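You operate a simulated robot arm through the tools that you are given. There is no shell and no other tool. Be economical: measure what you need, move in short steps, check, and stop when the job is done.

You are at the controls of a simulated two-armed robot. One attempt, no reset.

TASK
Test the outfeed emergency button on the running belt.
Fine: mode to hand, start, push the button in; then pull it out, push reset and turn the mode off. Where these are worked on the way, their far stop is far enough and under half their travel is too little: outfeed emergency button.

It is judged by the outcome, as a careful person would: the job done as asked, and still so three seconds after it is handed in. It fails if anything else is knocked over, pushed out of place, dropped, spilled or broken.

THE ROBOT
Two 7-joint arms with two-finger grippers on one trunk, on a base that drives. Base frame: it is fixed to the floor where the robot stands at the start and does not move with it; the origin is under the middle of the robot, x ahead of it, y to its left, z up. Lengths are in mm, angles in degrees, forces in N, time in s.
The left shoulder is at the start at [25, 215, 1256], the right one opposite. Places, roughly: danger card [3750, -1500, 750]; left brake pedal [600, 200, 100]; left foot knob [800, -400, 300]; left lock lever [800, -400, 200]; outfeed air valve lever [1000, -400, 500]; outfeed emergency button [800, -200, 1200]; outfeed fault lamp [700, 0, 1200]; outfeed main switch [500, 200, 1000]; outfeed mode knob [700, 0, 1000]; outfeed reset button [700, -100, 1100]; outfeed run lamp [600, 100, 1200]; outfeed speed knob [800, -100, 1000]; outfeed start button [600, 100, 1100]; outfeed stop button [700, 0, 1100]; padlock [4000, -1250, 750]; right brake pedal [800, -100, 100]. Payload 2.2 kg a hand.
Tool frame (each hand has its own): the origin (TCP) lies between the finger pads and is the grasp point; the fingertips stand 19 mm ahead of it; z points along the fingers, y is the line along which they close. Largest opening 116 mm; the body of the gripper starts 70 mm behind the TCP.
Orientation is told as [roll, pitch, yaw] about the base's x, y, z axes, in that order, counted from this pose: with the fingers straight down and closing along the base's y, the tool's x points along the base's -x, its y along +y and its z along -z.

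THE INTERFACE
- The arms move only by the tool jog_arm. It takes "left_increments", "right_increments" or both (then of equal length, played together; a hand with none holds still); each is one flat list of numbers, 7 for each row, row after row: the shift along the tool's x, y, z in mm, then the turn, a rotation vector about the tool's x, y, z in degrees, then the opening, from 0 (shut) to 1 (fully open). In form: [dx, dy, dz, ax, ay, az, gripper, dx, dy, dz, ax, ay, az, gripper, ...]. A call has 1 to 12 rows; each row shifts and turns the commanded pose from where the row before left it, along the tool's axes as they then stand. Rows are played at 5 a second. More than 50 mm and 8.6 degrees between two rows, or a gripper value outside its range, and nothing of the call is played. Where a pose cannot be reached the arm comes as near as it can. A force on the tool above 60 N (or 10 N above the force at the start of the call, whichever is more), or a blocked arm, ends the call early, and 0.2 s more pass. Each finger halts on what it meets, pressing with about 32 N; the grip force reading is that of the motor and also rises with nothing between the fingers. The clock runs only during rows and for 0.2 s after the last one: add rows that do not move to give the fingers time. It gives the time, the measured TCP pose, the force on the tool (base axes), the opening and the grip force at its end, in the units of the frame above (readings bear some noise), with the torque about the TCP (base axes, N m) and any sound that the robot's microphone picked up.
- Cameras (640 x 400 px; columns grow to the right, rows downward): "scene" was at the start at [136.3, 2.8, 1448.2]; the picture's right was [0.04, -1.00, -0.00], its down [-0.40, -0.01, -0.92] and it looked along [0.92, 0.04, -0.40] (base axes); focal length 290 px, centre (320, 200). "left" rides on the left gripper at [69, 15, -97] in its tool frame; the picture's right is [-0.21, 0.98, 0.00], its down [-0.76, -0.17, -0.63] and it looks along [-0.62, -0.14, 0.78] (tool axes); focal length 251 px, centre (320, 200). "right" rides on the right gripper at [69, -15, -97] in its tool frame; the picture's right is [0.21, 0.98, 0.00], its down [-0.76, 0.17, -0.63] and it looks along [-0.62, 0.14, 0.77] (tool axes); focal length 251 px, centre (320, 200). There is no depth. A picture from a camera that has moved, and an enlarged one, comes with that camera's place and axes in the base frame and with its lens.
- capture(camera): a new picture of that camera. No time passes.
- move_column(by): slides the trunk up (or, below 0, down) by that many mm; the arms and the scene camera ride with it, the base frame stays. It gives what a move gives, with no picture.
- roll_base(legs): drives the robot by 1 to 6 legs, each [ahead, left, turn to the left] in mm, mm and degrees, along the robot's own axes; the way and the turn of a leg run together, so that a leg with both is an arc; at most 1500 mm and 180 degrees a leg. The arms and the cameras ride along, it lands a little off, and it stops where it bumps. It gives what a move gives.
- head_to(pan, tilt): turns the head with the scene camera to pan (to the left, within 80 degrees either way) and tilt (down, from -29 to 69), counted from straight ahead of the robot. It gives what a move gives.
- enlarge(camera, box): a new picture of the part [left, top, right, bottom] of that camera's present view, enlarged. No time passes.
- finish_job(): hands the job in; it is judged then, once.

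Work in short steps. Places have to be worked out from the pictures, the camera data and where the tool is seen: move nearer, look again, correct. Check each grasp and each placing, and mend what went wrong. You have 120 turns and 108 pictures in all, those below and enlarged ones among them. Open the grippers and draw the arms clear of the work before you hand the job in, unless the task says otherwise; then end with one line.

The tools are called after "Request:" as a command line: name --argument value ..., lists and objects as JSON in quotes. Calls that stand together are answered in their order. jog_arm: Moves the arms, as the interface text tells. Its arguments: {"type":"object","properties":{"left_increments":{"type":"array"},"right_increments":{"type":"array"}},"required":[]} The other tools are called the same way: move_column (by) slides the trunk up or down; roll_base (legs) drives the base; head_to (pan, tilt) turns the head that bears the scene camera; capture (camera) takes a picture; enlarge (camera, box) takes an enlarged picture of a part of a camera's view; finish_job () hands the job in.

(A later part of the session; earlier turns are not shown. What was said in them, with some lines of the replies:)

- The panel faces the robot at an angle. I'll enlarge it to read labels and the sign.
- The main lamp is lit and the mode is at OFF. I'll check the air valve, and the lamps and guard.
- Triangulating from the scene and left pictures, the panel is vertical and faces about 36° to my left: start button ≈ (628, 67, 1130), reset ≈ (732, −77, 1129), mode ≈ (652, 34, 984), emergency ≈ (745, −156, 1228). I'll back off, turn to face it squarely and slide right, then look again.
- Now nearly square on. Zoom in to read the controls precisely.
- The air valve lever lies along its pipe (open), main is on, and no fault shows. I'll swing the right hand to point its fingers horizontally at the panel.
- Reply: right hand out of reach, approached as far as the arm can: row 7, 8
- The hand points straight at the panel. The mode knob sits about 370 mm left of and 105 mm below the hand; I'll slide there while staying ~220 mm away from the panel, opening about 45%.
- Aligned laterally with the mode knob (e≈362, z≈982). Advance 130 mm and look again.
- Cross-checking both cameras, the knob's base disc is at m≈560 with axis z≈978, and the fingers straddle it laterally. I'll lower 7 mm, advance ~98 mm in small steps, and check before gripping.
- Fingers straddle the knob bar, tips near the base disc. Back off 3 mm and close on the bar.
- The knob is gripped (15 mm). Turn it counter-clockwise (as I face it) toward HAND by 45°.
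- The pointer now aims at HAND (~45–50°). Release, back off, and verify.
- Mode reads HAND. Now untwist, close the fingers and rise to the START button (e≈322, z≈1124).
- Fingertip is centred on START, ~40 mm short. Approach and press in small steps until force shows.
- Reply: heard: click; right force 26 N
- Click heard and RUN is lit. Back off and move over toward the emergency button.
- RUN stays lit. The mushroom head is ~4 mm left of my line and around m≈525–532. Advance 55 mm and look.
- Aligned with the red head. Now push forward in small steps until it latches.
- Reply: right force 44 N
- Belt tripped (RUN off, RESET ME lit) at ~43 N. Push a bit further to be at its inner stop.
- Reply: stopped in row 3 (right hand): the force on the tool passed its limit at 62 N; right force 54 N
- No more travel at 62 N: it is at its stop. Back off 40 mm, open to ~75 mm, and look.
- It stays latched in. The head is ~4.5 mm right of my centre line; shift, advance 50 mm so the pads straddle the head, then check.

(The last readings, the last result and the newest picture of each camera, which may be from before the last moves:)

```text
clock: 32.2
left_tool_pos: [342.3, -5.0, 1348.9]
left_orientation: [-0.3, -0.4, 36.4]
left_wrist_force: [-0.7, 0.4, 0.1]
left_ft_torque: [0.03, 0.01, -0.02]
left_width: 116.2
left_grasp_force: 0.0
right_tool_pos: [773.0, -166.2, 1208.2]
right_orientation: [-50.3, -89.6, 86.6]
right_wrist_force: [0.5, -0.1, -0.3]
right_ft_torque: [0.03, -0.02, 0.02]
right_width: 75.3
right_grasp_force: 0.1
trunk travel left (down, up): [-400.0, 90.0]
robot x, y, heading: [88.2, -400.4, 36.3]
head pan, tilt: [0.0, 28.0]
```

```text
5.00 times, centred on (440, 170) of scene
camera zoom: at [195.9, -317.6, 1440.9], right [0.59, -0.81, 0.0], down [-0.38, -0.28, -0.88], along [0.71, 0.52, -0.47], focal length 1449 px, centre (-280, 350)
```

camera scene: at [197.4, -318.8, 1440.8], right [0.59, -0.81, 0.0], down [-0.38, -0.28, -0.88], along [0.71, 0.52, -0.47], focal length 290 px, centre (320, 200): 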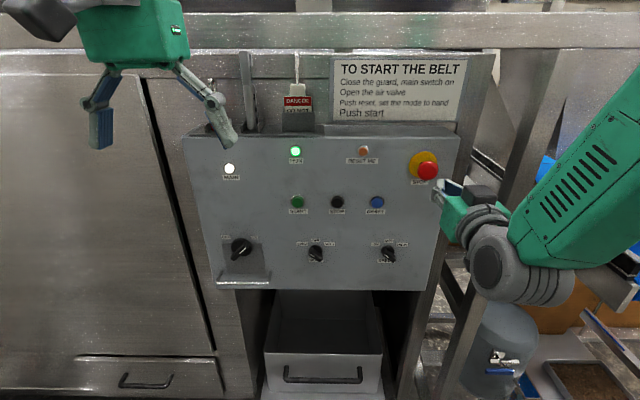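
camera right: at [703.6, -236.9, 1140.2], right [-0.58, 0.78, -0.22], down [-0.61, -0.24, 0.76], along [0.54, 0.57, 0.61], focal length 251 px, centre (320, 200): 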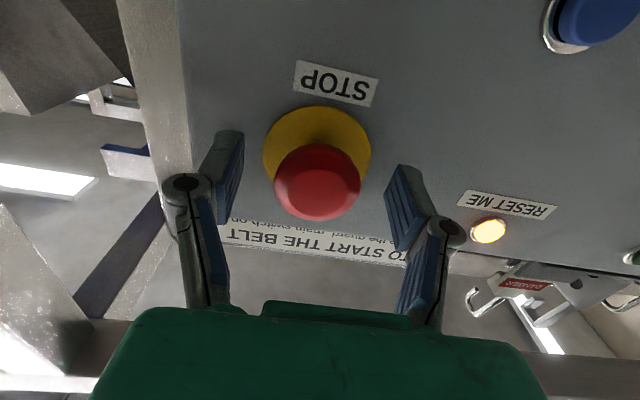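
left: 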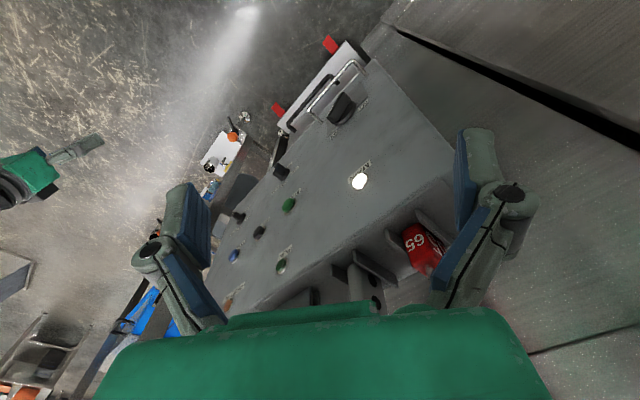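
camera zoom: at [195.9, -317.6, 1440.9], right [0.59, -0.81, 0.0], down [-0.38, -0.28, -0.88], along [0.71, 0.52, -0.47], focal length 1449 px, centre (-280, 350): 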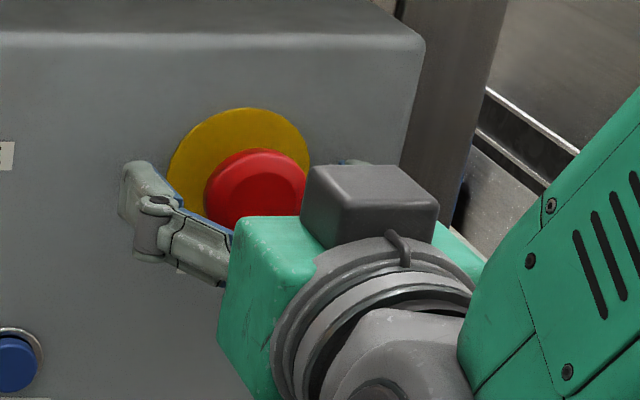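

Fingers straddle the head, centred. Close to grip it.

Request:
jog_arm --right_increments '[0, 0, 2, 0, 0, 0, 0.45, 0, 0, 0, 0, 0, 0, 0.3, 0, 0, 0, 0, 0, 0, 0.1, 0, 0, 0, 0, 0, 0, 0, 0, 0, 0, 0, 0, 0, 0]'

Request:
capture --camera "right"

```text
clock: 33.4
left_tool_pos: [342.3, -5.1, 1348.7]
left_orientation: [-0.2, -0.2, 36.3]
left_wrist_force: [-0.4, -0.5, -0.4]
left_ft_torque: [0.02, -0.04, -0.03]
left_width: 116.0
left_grasp_force: 0.1
right_tool_pos: [773.7, -165.7, 1208.9]
right_orientation: [-43.1, -89.6, 79.7]
right_wrist_force: [1.9, -0.6, 0.5]
right_ft_torque: [-0.07, 0.02, -0.1]
right_width: 34.0
right_grasp_force: 44.7
trunk travel left (down, up): [-400.0, 90.0]
robot x, y, heading: [89.7, -395.2, 36.0]
head pan, tilt: [0.0, 28.0]
```

```text
68 pictures are left
camera right: at [706.0, -236.3, 1139.8], right [-0.58, 0.78, -0.22], down [-0.61, -0.24, 0.76], along [0.54, 0.57, 0.61], focal length 251 px, centre (320, 200)
```

right: 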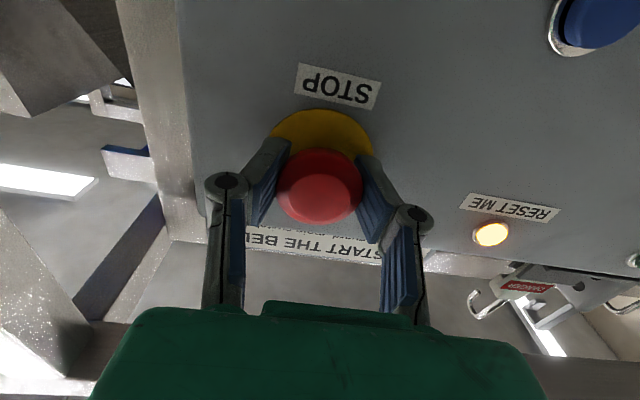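

Gripped at 34 mm. Pull back in small steps.

Request:
jog_arm --right_increments '[0, 0, -3, 0, 0, 0, 0, 0, 0, -3, 0, 0, 0, 0, 0, 0, -3, 0, 0, 0, 0, 0, 0, -3, 0, 0, 0, 0, 0, 0, -3, 0, 0, 0, 0]'

Request:
capture --camera "right"

```text
clock: 34.6
left_tool_pos: [347.6, -2.5, 1347.3]
left_orientation: [-0.2, -0.1, 36.4]
left_wrist_force: [0.2, -0.2, 0.3]
left_ft_torque: [0.0, 0.0, -0.01]
left_width: 116.0
left_grasp_force: 0.0
right_tool_pos: [767.1, -172.6, 1208.2]
right_orientation: [-81.4, -89.8, 117.7]
right_wrist_force: [26.1, 15.3, 10.9]
right_ft_torque: [0.0, -0.29, 0.0]
right_width: 34.0
right_grasp_force: 45.1
trunk travel left (down, up): [-400.0, 90.0]
robot x, y, heading: [85.7, -399.1, 36.3]
head pan, tilt: [0.0, 28.0]
```

```text
67 pictures are left
camera right: at [698.5, -241.5, 1139.3], right [-0.58, 0.79, -0.22], down [-0.61, -0.24, 0.76], along [0.54, 0.57, 0.62], focal length 251 px, centre (320, 200)
```

right: 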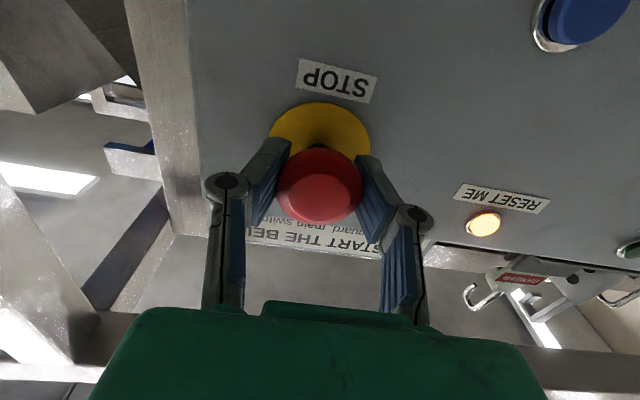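

The head has come out ~9 mm with 32 N resisting, probably at its outer stop. Pull slightly more, then release and check it stays out.

Request:
jog_arm --right_increments '[0, 0, -3, 0, 0, 0, 0, 0, 0, -3, 0, 0, 0, 0, 0, 0, 0, 0, 0, 0, 0]'

Request:
jog_arm --right_increments '[0, 0, 3, 0, 0, 0, 0.2, 0, 0, 0, 0, 0, 0, 0.5, 0, 0, 0, 0, 0, 0, 0.7, 0, 0, 0, 0, 0, 0, 0.7, 0, 0, -30, 0, 0, 0, 0.7, 0, 0, -40, 0, 0, 0, 0.7, 0, 0, 0, 0, 0, 0, 0.5]'

Request:
capture --camera "right"

Request:
enlarge --camera "scene" --box '[340, 130, 470, 212]'

```text
clock: 35.4
left_tool_pos: [349.8, -0.5, 1346.3]
left_orientation: [-0.2, 0.1, 36.4]
left_wrist_force: [0.1, -0.6, 0.0]
left_ft_torque: [0.0, 0.01, 0.0]
left_width: 116.1
left_grasp_force: 0.0
right_tool_pos: [765.1, -172.3, 1208.8]
right_orientation: [-97.5, -89.8, 133.9]
right_wrist_force: [46.3, 28.4, 15.4]
right_ft_torque: [-0.1, 0.11, 0.01]
right_width: 34.1
right_grasp_force: 44.6
trunk travel left (down, up): [-400.0, 90.0]
robot x, y, heading: [86.0, -397.6, 36.1]
head pan, tilt: [0.0, 28.0]
```

```text
clock: 37.0
left_tool_pos: [343.1, -3.1, 1346.6]
left_orientation: [-0.3, -0.3, 36.4]
left_wrist_force: [-0.4, -0.6, 0.4]
left_ft_torque: [0.02, 0.03, 0.02]
left_width: 116.0
left_grasp_force: 0.1
right_tool_pos: [702.9, -216.8, 1207.2]
right_orientation: [-47.7, -89.6, 84.1]
right_wrist_force: [0.5, 0.2, 0.1]
right_ft_torque: [0.0, -0.02, -0.02]
right_width: 57.6
right_grasp_force: 0.2
trunk travel left (down, up): [-400.0, 90.0]
robot x, y, heading: [89.5, -396.4, 36.0]
head pan, tilt: [0.0, 28.0]
```

```text
66 pictures are left
camera right: at [634.9, -286.4, 1138.0], right [-0.58, 0.78, -0.22], down [-0.61, -0.24, 0.76], along [0.54, 0.57, 0.61], focal length 251 px, centre (320, 200)
```

right: 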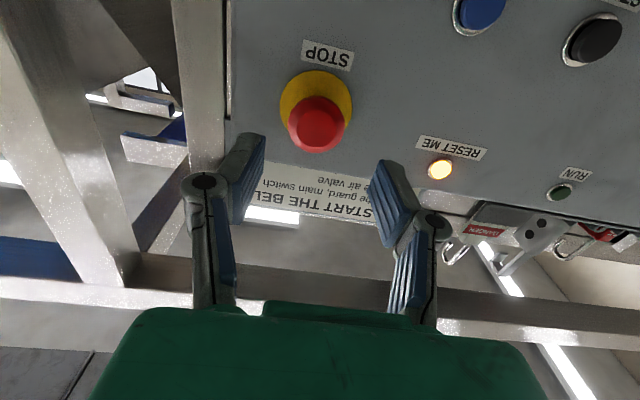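

```text
4.88 times, centred on (405, 171) of scene
camera zoom: at [196.1, -317.0, 1440.8], right [0.59, -0.81, 0.0], down [-0.38, -0.28, -0.88], along [0.71, 0.52, -0.47], focal length 1413 px, centre (-95, 342)
```

zoom: 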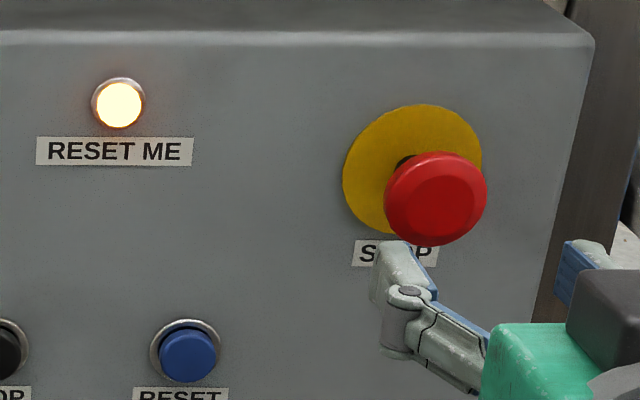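

The button is out as at the start; RESET ME still lit. Close the fingers and move to RESET (e≈500, z≈1123).

Request:
jog_arm --right_increments '[0, 0, -15, 0, 0, 0, 0.2, 28, 30, 0, 0, 0, 0, 0, 28, 30, 0, 0, 0, 0, 0, 28, 30, 0, 0, 0, 0, 0, 0, 0, 40, 0, 0, 0, 0, 0, 0, 25, 0, 0, 0, 0, 0, 0, 0, 0, 0, 0, 0]'

Request:
capture --camera "right"

```text
clock: 38.6
left_tool_pos: [343.2, -6.0, 1348.5]
left_orientation: [-0.3, -0.4, 36.4]
left_wrist_force: [-0.3, -0.7, -0.4]
left_ft_torque: [0.0, -0.04, -0.02]
left_width: 116.0
left_grasp_force: 0.1
right_tool_pos: [689.7, -116.2, 1124.5]
right_orientation: [-55.0, -89.7, 91.5]
right_wrist_force: [0.5, -0.7, -0.3]
right_ft_torque: [0.01, -0.01, 0.0]
right_width: 0.0
right_grasp_force: 29.0
trunk travel left (down, up): [-400.0, 90.0]
robot x, y, heading: [88.8, -396.8, 36.4]
head pan, tilt: [0.0, 28.0]
```

```text
64 pictures are left
camera right: at [620.8, -185.7, 1055.4], right [-0.58, 0.78, -0.22], down [-0.61, -0.24, 0.76], along [0.54, 0.57, 0.61], focal length 251 px, centre (320, 200)
```

right: 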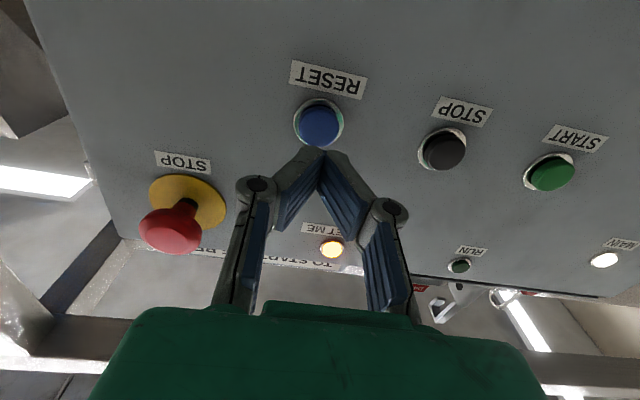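

RESET is centred ahead of the fingertips, ~42 mm away. Press it the way START was pressed.

Request:
jog_arm --right_increments '[1, 0, 20, 0, 0, 0, 0, 0, 0, 15, 0, 0, 0, 0, 0, 0, 6, 0, 0, 0, 0, 0, 0, 3, 0, 0, 0, 0, 0, 0, 3, 0, 0, 0, 0]'

Request:
capture --camera "right"

```text
clock: 39.8
left_tool_pos: [341.2, -7.0, 1348.5]
left_orientation: [-0.3, -0.4, 36.4]
left_wrist_force: [0.2, 0.0, 0.5]
left_ft_torque: [0.01, 0.0, -0.02]
left_width: 115.8
left_grasp_force: 0.0
right_tool_pos: [724.6, -91.1, 1124.2]
right_orientation: [-39.8, -89.6, 76.4]
right_wrist_force: [-15.7, -13.2, -3.5]
right_ft_torque: [-0.07, 0.07, -0.06]
right_width: 6.0
right_grasp_force: 28.4
trunk travel left (down, up): [-400.0, 90.0]
robot x, y, heading: [87.1, -400.6, 36.2]
head pan, tilt: [0.0, 28.0]
heard: click
```

```text
63 pictures are left
camera right: at [656.3, -160.6, 1054.7], right [-0.58, 0.78, -0.22], down [-0.61, -0.24, 0.76], along [0.54, 0.57, 0.61], focal length 251 px, centre (320, 200)
```

right: 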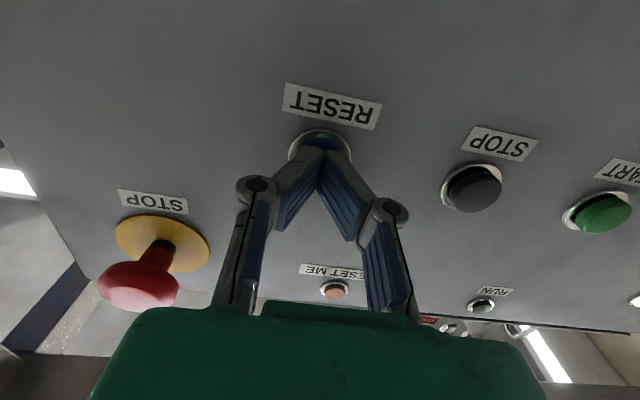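

Click heard, RESET ME is out and RUN stays off. Back off, move to the mode knob, open, and roll the hand −45° to match its HAND position.

Request:
jog_arm --right_increments '[0, 0, -37, 0, 0, 0, 0, 0, 0, -37, 0, 0, 0, 0, 37, 35, 0, 0, 0, 0, 0, 37, 35, 0, 0, 0, 0, 0, 37, 35, 0, 0, 0, 0, 0.2, 36, 35, 0, 0, 0, 0, 0.45, 0, 0, 0, 0, 0, -7.5, 0.45, 0, 0, 0, 0, 0, -7.5, 0.45, 0, 0, 0, 0, 0, -7.5, 0.45, 0, 0, 0, 0, 0, -7.5, 0.45, 0, 0, 0, 0, 0, -7.5, 0.45, 0, 0, 0, 0, 0, -7.5, 0.45]'

Request:
capture --camera "right"

Request:
enlarge --camera "scene" --box '[260, 180, 410, 290]'

```text
refused: row 3 steps farther than a row can; nothing moved
```

```text
62 pictures are left
camera right: at [656.3, -160.6, 1054.7], right [-0.58, 0.78, -0.22], down [-0.61, -0.24, 0.76], along [0.54, 0.57, 0.61], focal length 251 px, centre (320, 200)
```

right: 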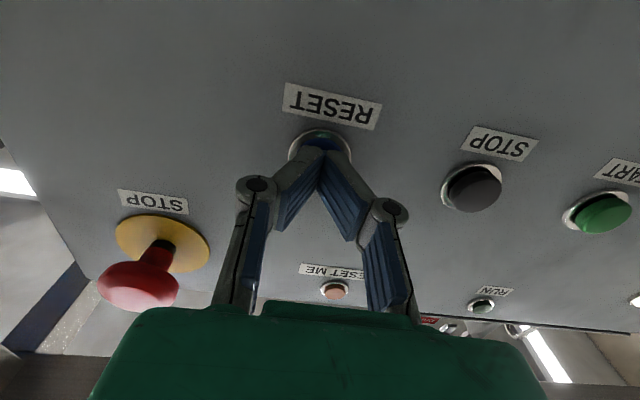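

```text
3.64 times, centred on (335, 235) of scene
camera zoom: at [192.6, -320.9, 1441.2], right [0.59, -0.81, 0.0], down [-0.38, -0.28, -0.88], along [0.71, 0.52, -0.47], focal length 1054 px, centre (266, 73)
```

zoom: 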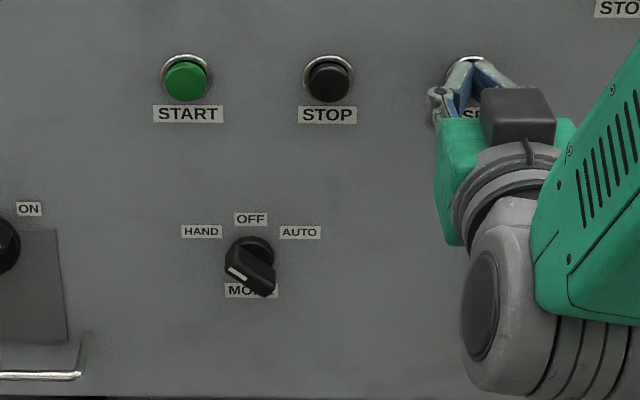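

Step too long (51 mm); split into smaller ones.

Request:
jog_arm --right_increments '[0, 0, -37, 0, 0, 0, 0, 0, 0, -37, 0, 0, 0, 0, 30, 28, 0, 0, 0, 0, 0, 30, 28, 0, 0, 0, 0, 0, 30, 28, 0, 0, 0, 0, 0, 30, 28, 0, 0, 0, 0, 0.2, 27, 28, 0, 0, 0, 0, 0.45, 0, 0, 0, 0, 0, 0, 0.45]'

Request:
jog_arm --right_increments '[0, 0, 0, 0, 0, -7.5, 0.45, 0, 0, 0, 0, 0, -7.5, 0.45, 0, 0, 0, 0, 0, -7.5, 0.45, 0, 0, 0, 0, 0, -7.5, 0.45, 0, 0, 0, 0, 0, -7.5, 0.45, 0, 0, 0, 0, 0, -7.5, 0.45, 0, 0, 0, 0, 0, 0, 0.45]'

Request:
capture --camera "right"

Request:
enlarge --camera "scene" --box '[260, 180, 410, 290]'

```text
clock: 41.6
left_tool_pos: [342.9, -5.6, 1347.8]
left_orientation: [-0.3, -0.3, 36.4]
left_wrist_force: [-0.3, -0.4, 0.8]
left_ft_torque: [0.03, 0.01, 0.02]
left_width: 115.8
left_grasp_force: 0.1
right_tool_pos: [586.1, -18.9, 977.3]
right_orientation: [-60.0, -89.8, 96.3]
right_wrist_force: [0.3, -1.4, 0.6]
right_ft_torque: [0.02, 0.02, 0.01]
right_width: 52.3
right_grasp_force: 0.1
trunk travel left (down, up): [-400.0, 90.0]
robot x, y, heading: [87.0, -395.6, 36.2]
head pan, tilt: [0.0, 28.0]
```

```text
clock: 43.2
left_tool_pos: [342.9, -4.0, 1348.1]
left_orientation: [-0.3, -0.4, 36.4]
left_wrist_force: [-0.2, -0.7, -0.6]
left_ft_torque: [-0.01, 0.01, 0.0]
left_width: 116.2
left_grasp_force: 0.1
right_tool_pos: [586.5, -19.9, 976.1]
right_orientation: [-89.8, -44.5, 126.3]
right_wrist_force: [-0.2, 0.4, 0.2]
right_ft_torque: [0.02, 0.02, -0.01]
right_width: 52.3
right_grasp_force: 0.1
trunk travel left (down, up): [-400.0, 90.0]
robot x, y, heading: [85.1, -397.5, 36.2]
head pan, tilt: [0.0, 28.0]
```

```text
60 pictures are left
camera right: at [543.5, -124.7, 937.7], right [-0.32, 0.43, -0.85], down [-0.9, 0.15, 0.42], along [0.31, 0.89, 0.33], focal length 251 px, centre (320, 200)
```

right: 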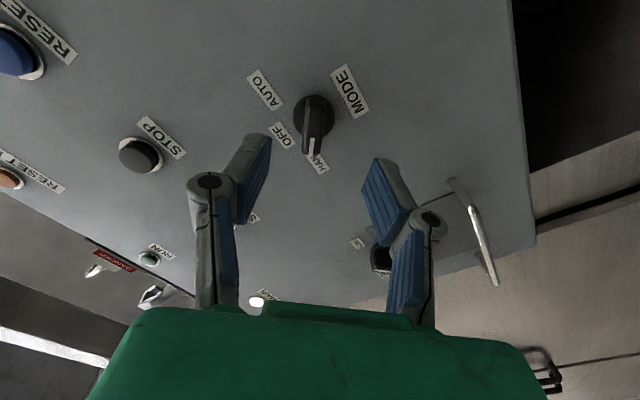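

```text
3.64 times, centred on (335, 235) of scene
camera zoom: at [195.0, -315.7, 1440.8], right [0.59, -0.81, 0.0], down [-0.38, -0.28, -0.88], along [0.71, 0.52, -0.47], focal length 1054 px, centre (266, 73)
```

zoom: 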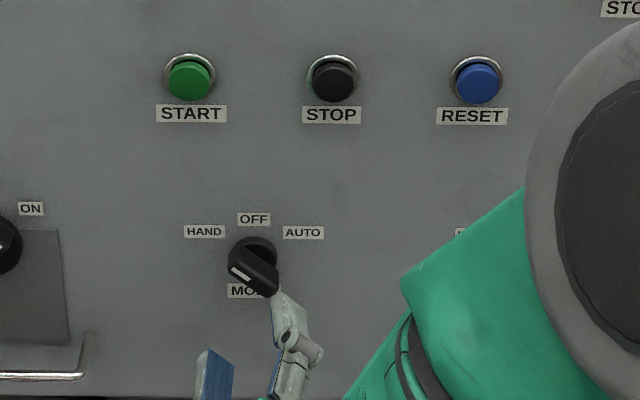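

The jaw is aligned with the bar's angle; the knob is ~4 mm to the jaw's −y side. Correct and advance 68 mm.

Request:
jog_arm --right_increments '[0, -4, 20, 0, 0, 0, 0.45, 0, 0, 20, 0, 0, 0, 0.45, 0, 0, 15, 0, 0, 0, 0.45, 0, 0, 8, 0, 0, 0, 0.45, 0, 0, 5, 0, 0, 0, 0.45, 0, 0, 0, 0, 0, 0, 0.45]'

Request:
capture --camera "right"

```text
clock: 44.6
left_tool_pos: [342.1, -3.1, 1348.1]
left_orientation: [-0.3, -0.3, 36.3]
left_wrist_force: [0.1, -1.0, -0.4]
left_ft_torque: [-0.02, 0.0, 0.01]
left_width: 115.9
left_grasp_force: 0.1
right_tool_pos: [640.4, 16.3, 978.9]
right_orientation: [-89.8, -44.7, 126.1]
right_wrist_force: [-0.4, 0.2, 0.5]
right_ft_torque: [0.01, 0.01, 0.0]
right_width: 52.2
right_grasp_force: 0.1
trunk travel left (down, up): [-400.0, 90.0]
robot x, y, heading: [84.1, -402.0, 36.0]
head pan, tilt: [0.0, 28.0]
```

```text
58 pictures are left
camera right: at [598.8, -88.5, 941.0], right [-0.32, 0.43, -0.85], down [-0.9, 0.15, 0.42], along [0.31, 0.89, 0.33], focal length 251 px, centre (320, 200)
```

right: 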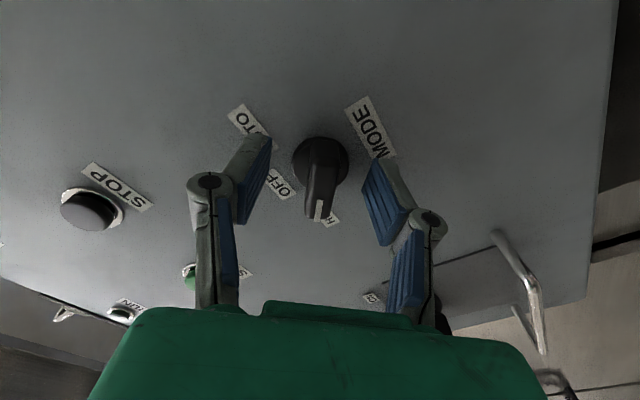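

Centred and at the same depth as before. Close, then turn +45° back to OFF.

Request:
jog_arm --right_increments '[0, 0, 0, 0, 0, 0, 0.3, 0, 0, 0, 0, 0, 0, 0.15, 0, 0, 0, 0, 0, 0, 0, 0, 0, 0, 0, 0, 0, 0, 0, 0, 0, 0, 0, 0, 0]'

Request:
jog_arm --right_increments '[0, 0, 0, 0, 0, 7.5, 0, 0, 0, 0, 0, 0, 7.5, 0, 0, 0, 0, 0, 0, 7.5, 0, 0, 0, 0, 0, 0, 7.5, 0, 0, 0, 0, 0, 0, 7.5, 0, 0, 0, 0, 0, 0, 7.5, 0, 0, 0, 0, 0, 0, 0, 0]'

Request:
capture --camera "right"

Request:
enlarge --camera "scene" --box '[260, 180, 410, 290]'

```text
clock: 45.8
left_tool_pos: [342.0, -3.2, 1348.7]
left_orientation: [-0.3, -0.3, 36.4]
left_wrist_force: [0.2, -0.7, -0.2]
left_ft_torque: [-0.03, 0.0, 0.01]
left_width: 116.0
left_grasp_force: 0.0
right_tool_pos: [640.7, 16.5, 977.5]
right_orientation: [-89.5, -44.7, 126.2]
right_wrist_force: [-2.3, 0.2, -3.2]
right_ft_torque: [-0.09, 0.04, 0.01]
right_width: 15.4
right_grasp_force: 41.3
trunk travel left (down, up): [-400.0, 90.0]
robot x, y, heading: [86.5, -400.5, 36.2]
head pan, tilt: [0.0, 28.0]
```

```text
clock: 47.4
left_tool_pos: [341.8, -1.9, 1348.9]
left_orientation: [-0.5, -0.3, 36.4]
left_wrist_force: [0.3, -0.3, -0.2]
left_ft_torque: [0.0, 0.0, 0.01]
left_width: 116.2
left_grasp_force: 0.1
right_tool_pos: [639.0, 18.1, 977.1]
right_orientation: [-37.2, -89.6, 73.8]
right_wrist_force: [-13.3, 1.9, -9.8]
right_ft_torque: [0.31, -0.44, -0.01]
right_width: 15.4
right_grasp_force: 41.0
trunk travel left (down, up): [-400.0, 90.0]
robot x, y, heading: [85.5, -398.1, 36.5]
head pan, tilt: [0.0, 28.0]
```

```text
57 pictures are left
camera right: at [570.7, -51.0, 908.5], right [-0.58, 0.78, -0.22], down [-0.61, -0.24, 0.76], along [0.54, 0.57, 0.61], focal length 251 px, centre (320, 200)
```

right: 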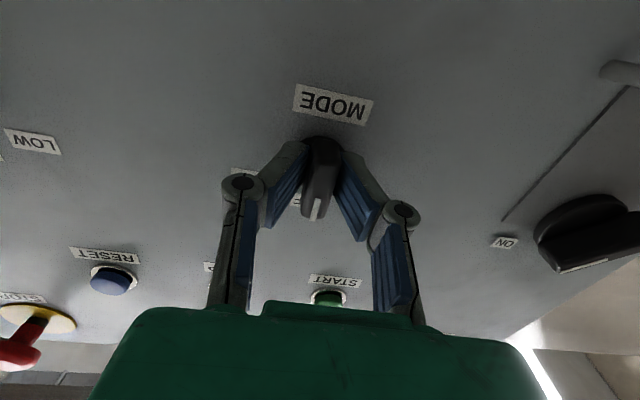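

```text
3.64 times, centred on (335, 235) of scene
camera zoom: at [192.8, -312.8, 1440.7], right [0.59, -0.81, 0.0], down [-0.38, -0.28, -0.88], along [0.71, 0.52, -0.47], focal length 1054 px, centre (266, 73)
```

zoom: 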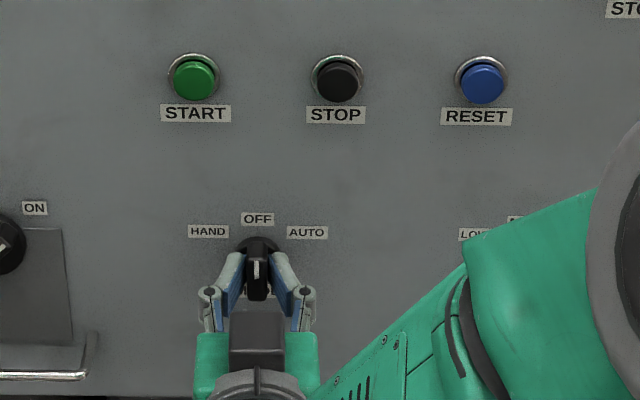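

The pointer is back at OFF. Release and withdraw well clear, then check everything.

Request:
jog_arm --right_increments '[0, 0, 0, 0, 0, 0, 0.2, 0, 0, 0, 0, 0, 0, 0.5, 0, 0, 0, 0, 0, 0, 0.5, 0, 0, -30, 0, 0, 0, 0.5, 0, 0, -40, 0, 0, 0, 0.5, 0, 0, -40, 0, 0, 0, 0.6, 0, 0, -40, 0, 0, 0, 0.7, 0, 0, -40, 0, 0, 0, 1, 0, 0, 0, 0, 0, 0, 1]'

Request:
capture --camera "scene"

Request:
enlarge --camera "scene" --box '[270, 130, 450, 280]'

```text
clock: 49.4
left_tool_pos: [342.3, -3.6, 1347.1]
left_orientation: [-0.3, -0.3, 36.5]
left_wrist_force: [-0.7, -0.8, -0.9]
left_ft_torque: [-0.04, 0.01, -0.01]
left_width: 115.9
left_grasp_force: 0.0
right_tool_pos: [491.9, -96.6, 978.0]
right_orientation: [-47.8, -89.5, 84.2]
right_wrist_force: [0.1, 0.4, 0.3]
right_ft_torque: [0.0, -0.04, -0.01]
right_width: 116.1
right_grasp_force: 0.0
trunk travel left (down, up): [-400.0, 90.0]
robot x, y, heading: [87.4, -395.7, 36.1]
head pan, tilt: [0.0, 28.0]
```

```text
55 pictures are left
camera scene: at [195.0, -315.9, 1440.8], right [0.59, -0.81, 0.0], down [-0.38, -0.28, -0.88], along [0.71, 0.52, -0.47], focal length 290 px, centre (320, 200)
```

scene: 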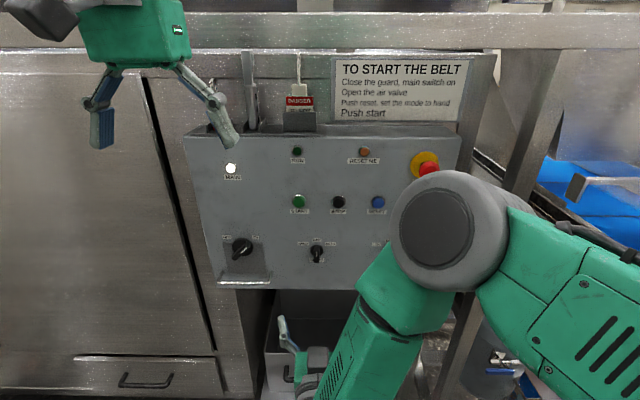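

```text
2.67 times, centred on (360, 205) of scene
camera zoom: at [195.0, -315.9, 1440.8], right [0.59, -0.81, 0.0], down [-0.38, -0.28, -0.88], along [0.71, 0.52, -0.47], focal length 773 px, centre (213, 187)
```

zoom: 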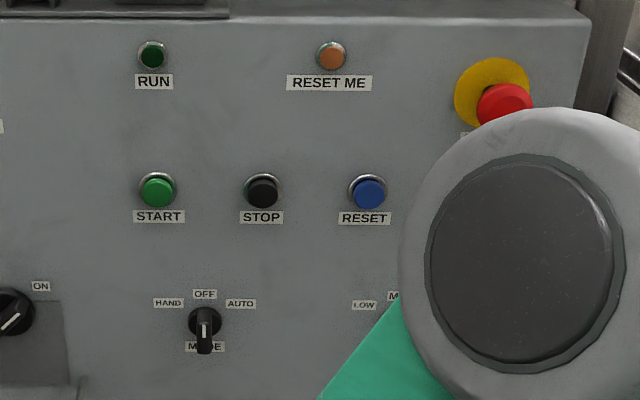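

Mode is at OFF, the RUN and RESET ME lamps are out, the emergency button is out, and both hands are open and clear. Handing in.

Request:
finish_job

```text
The job is handed in.
```

I tested the outfeed emergency button on the running belt: pushing it in stopped the belt (RUN went out, RESET ME lit). I then pulled it out, pushed reset and turned the mode to OFF; both lamps are out and both hands are clear.
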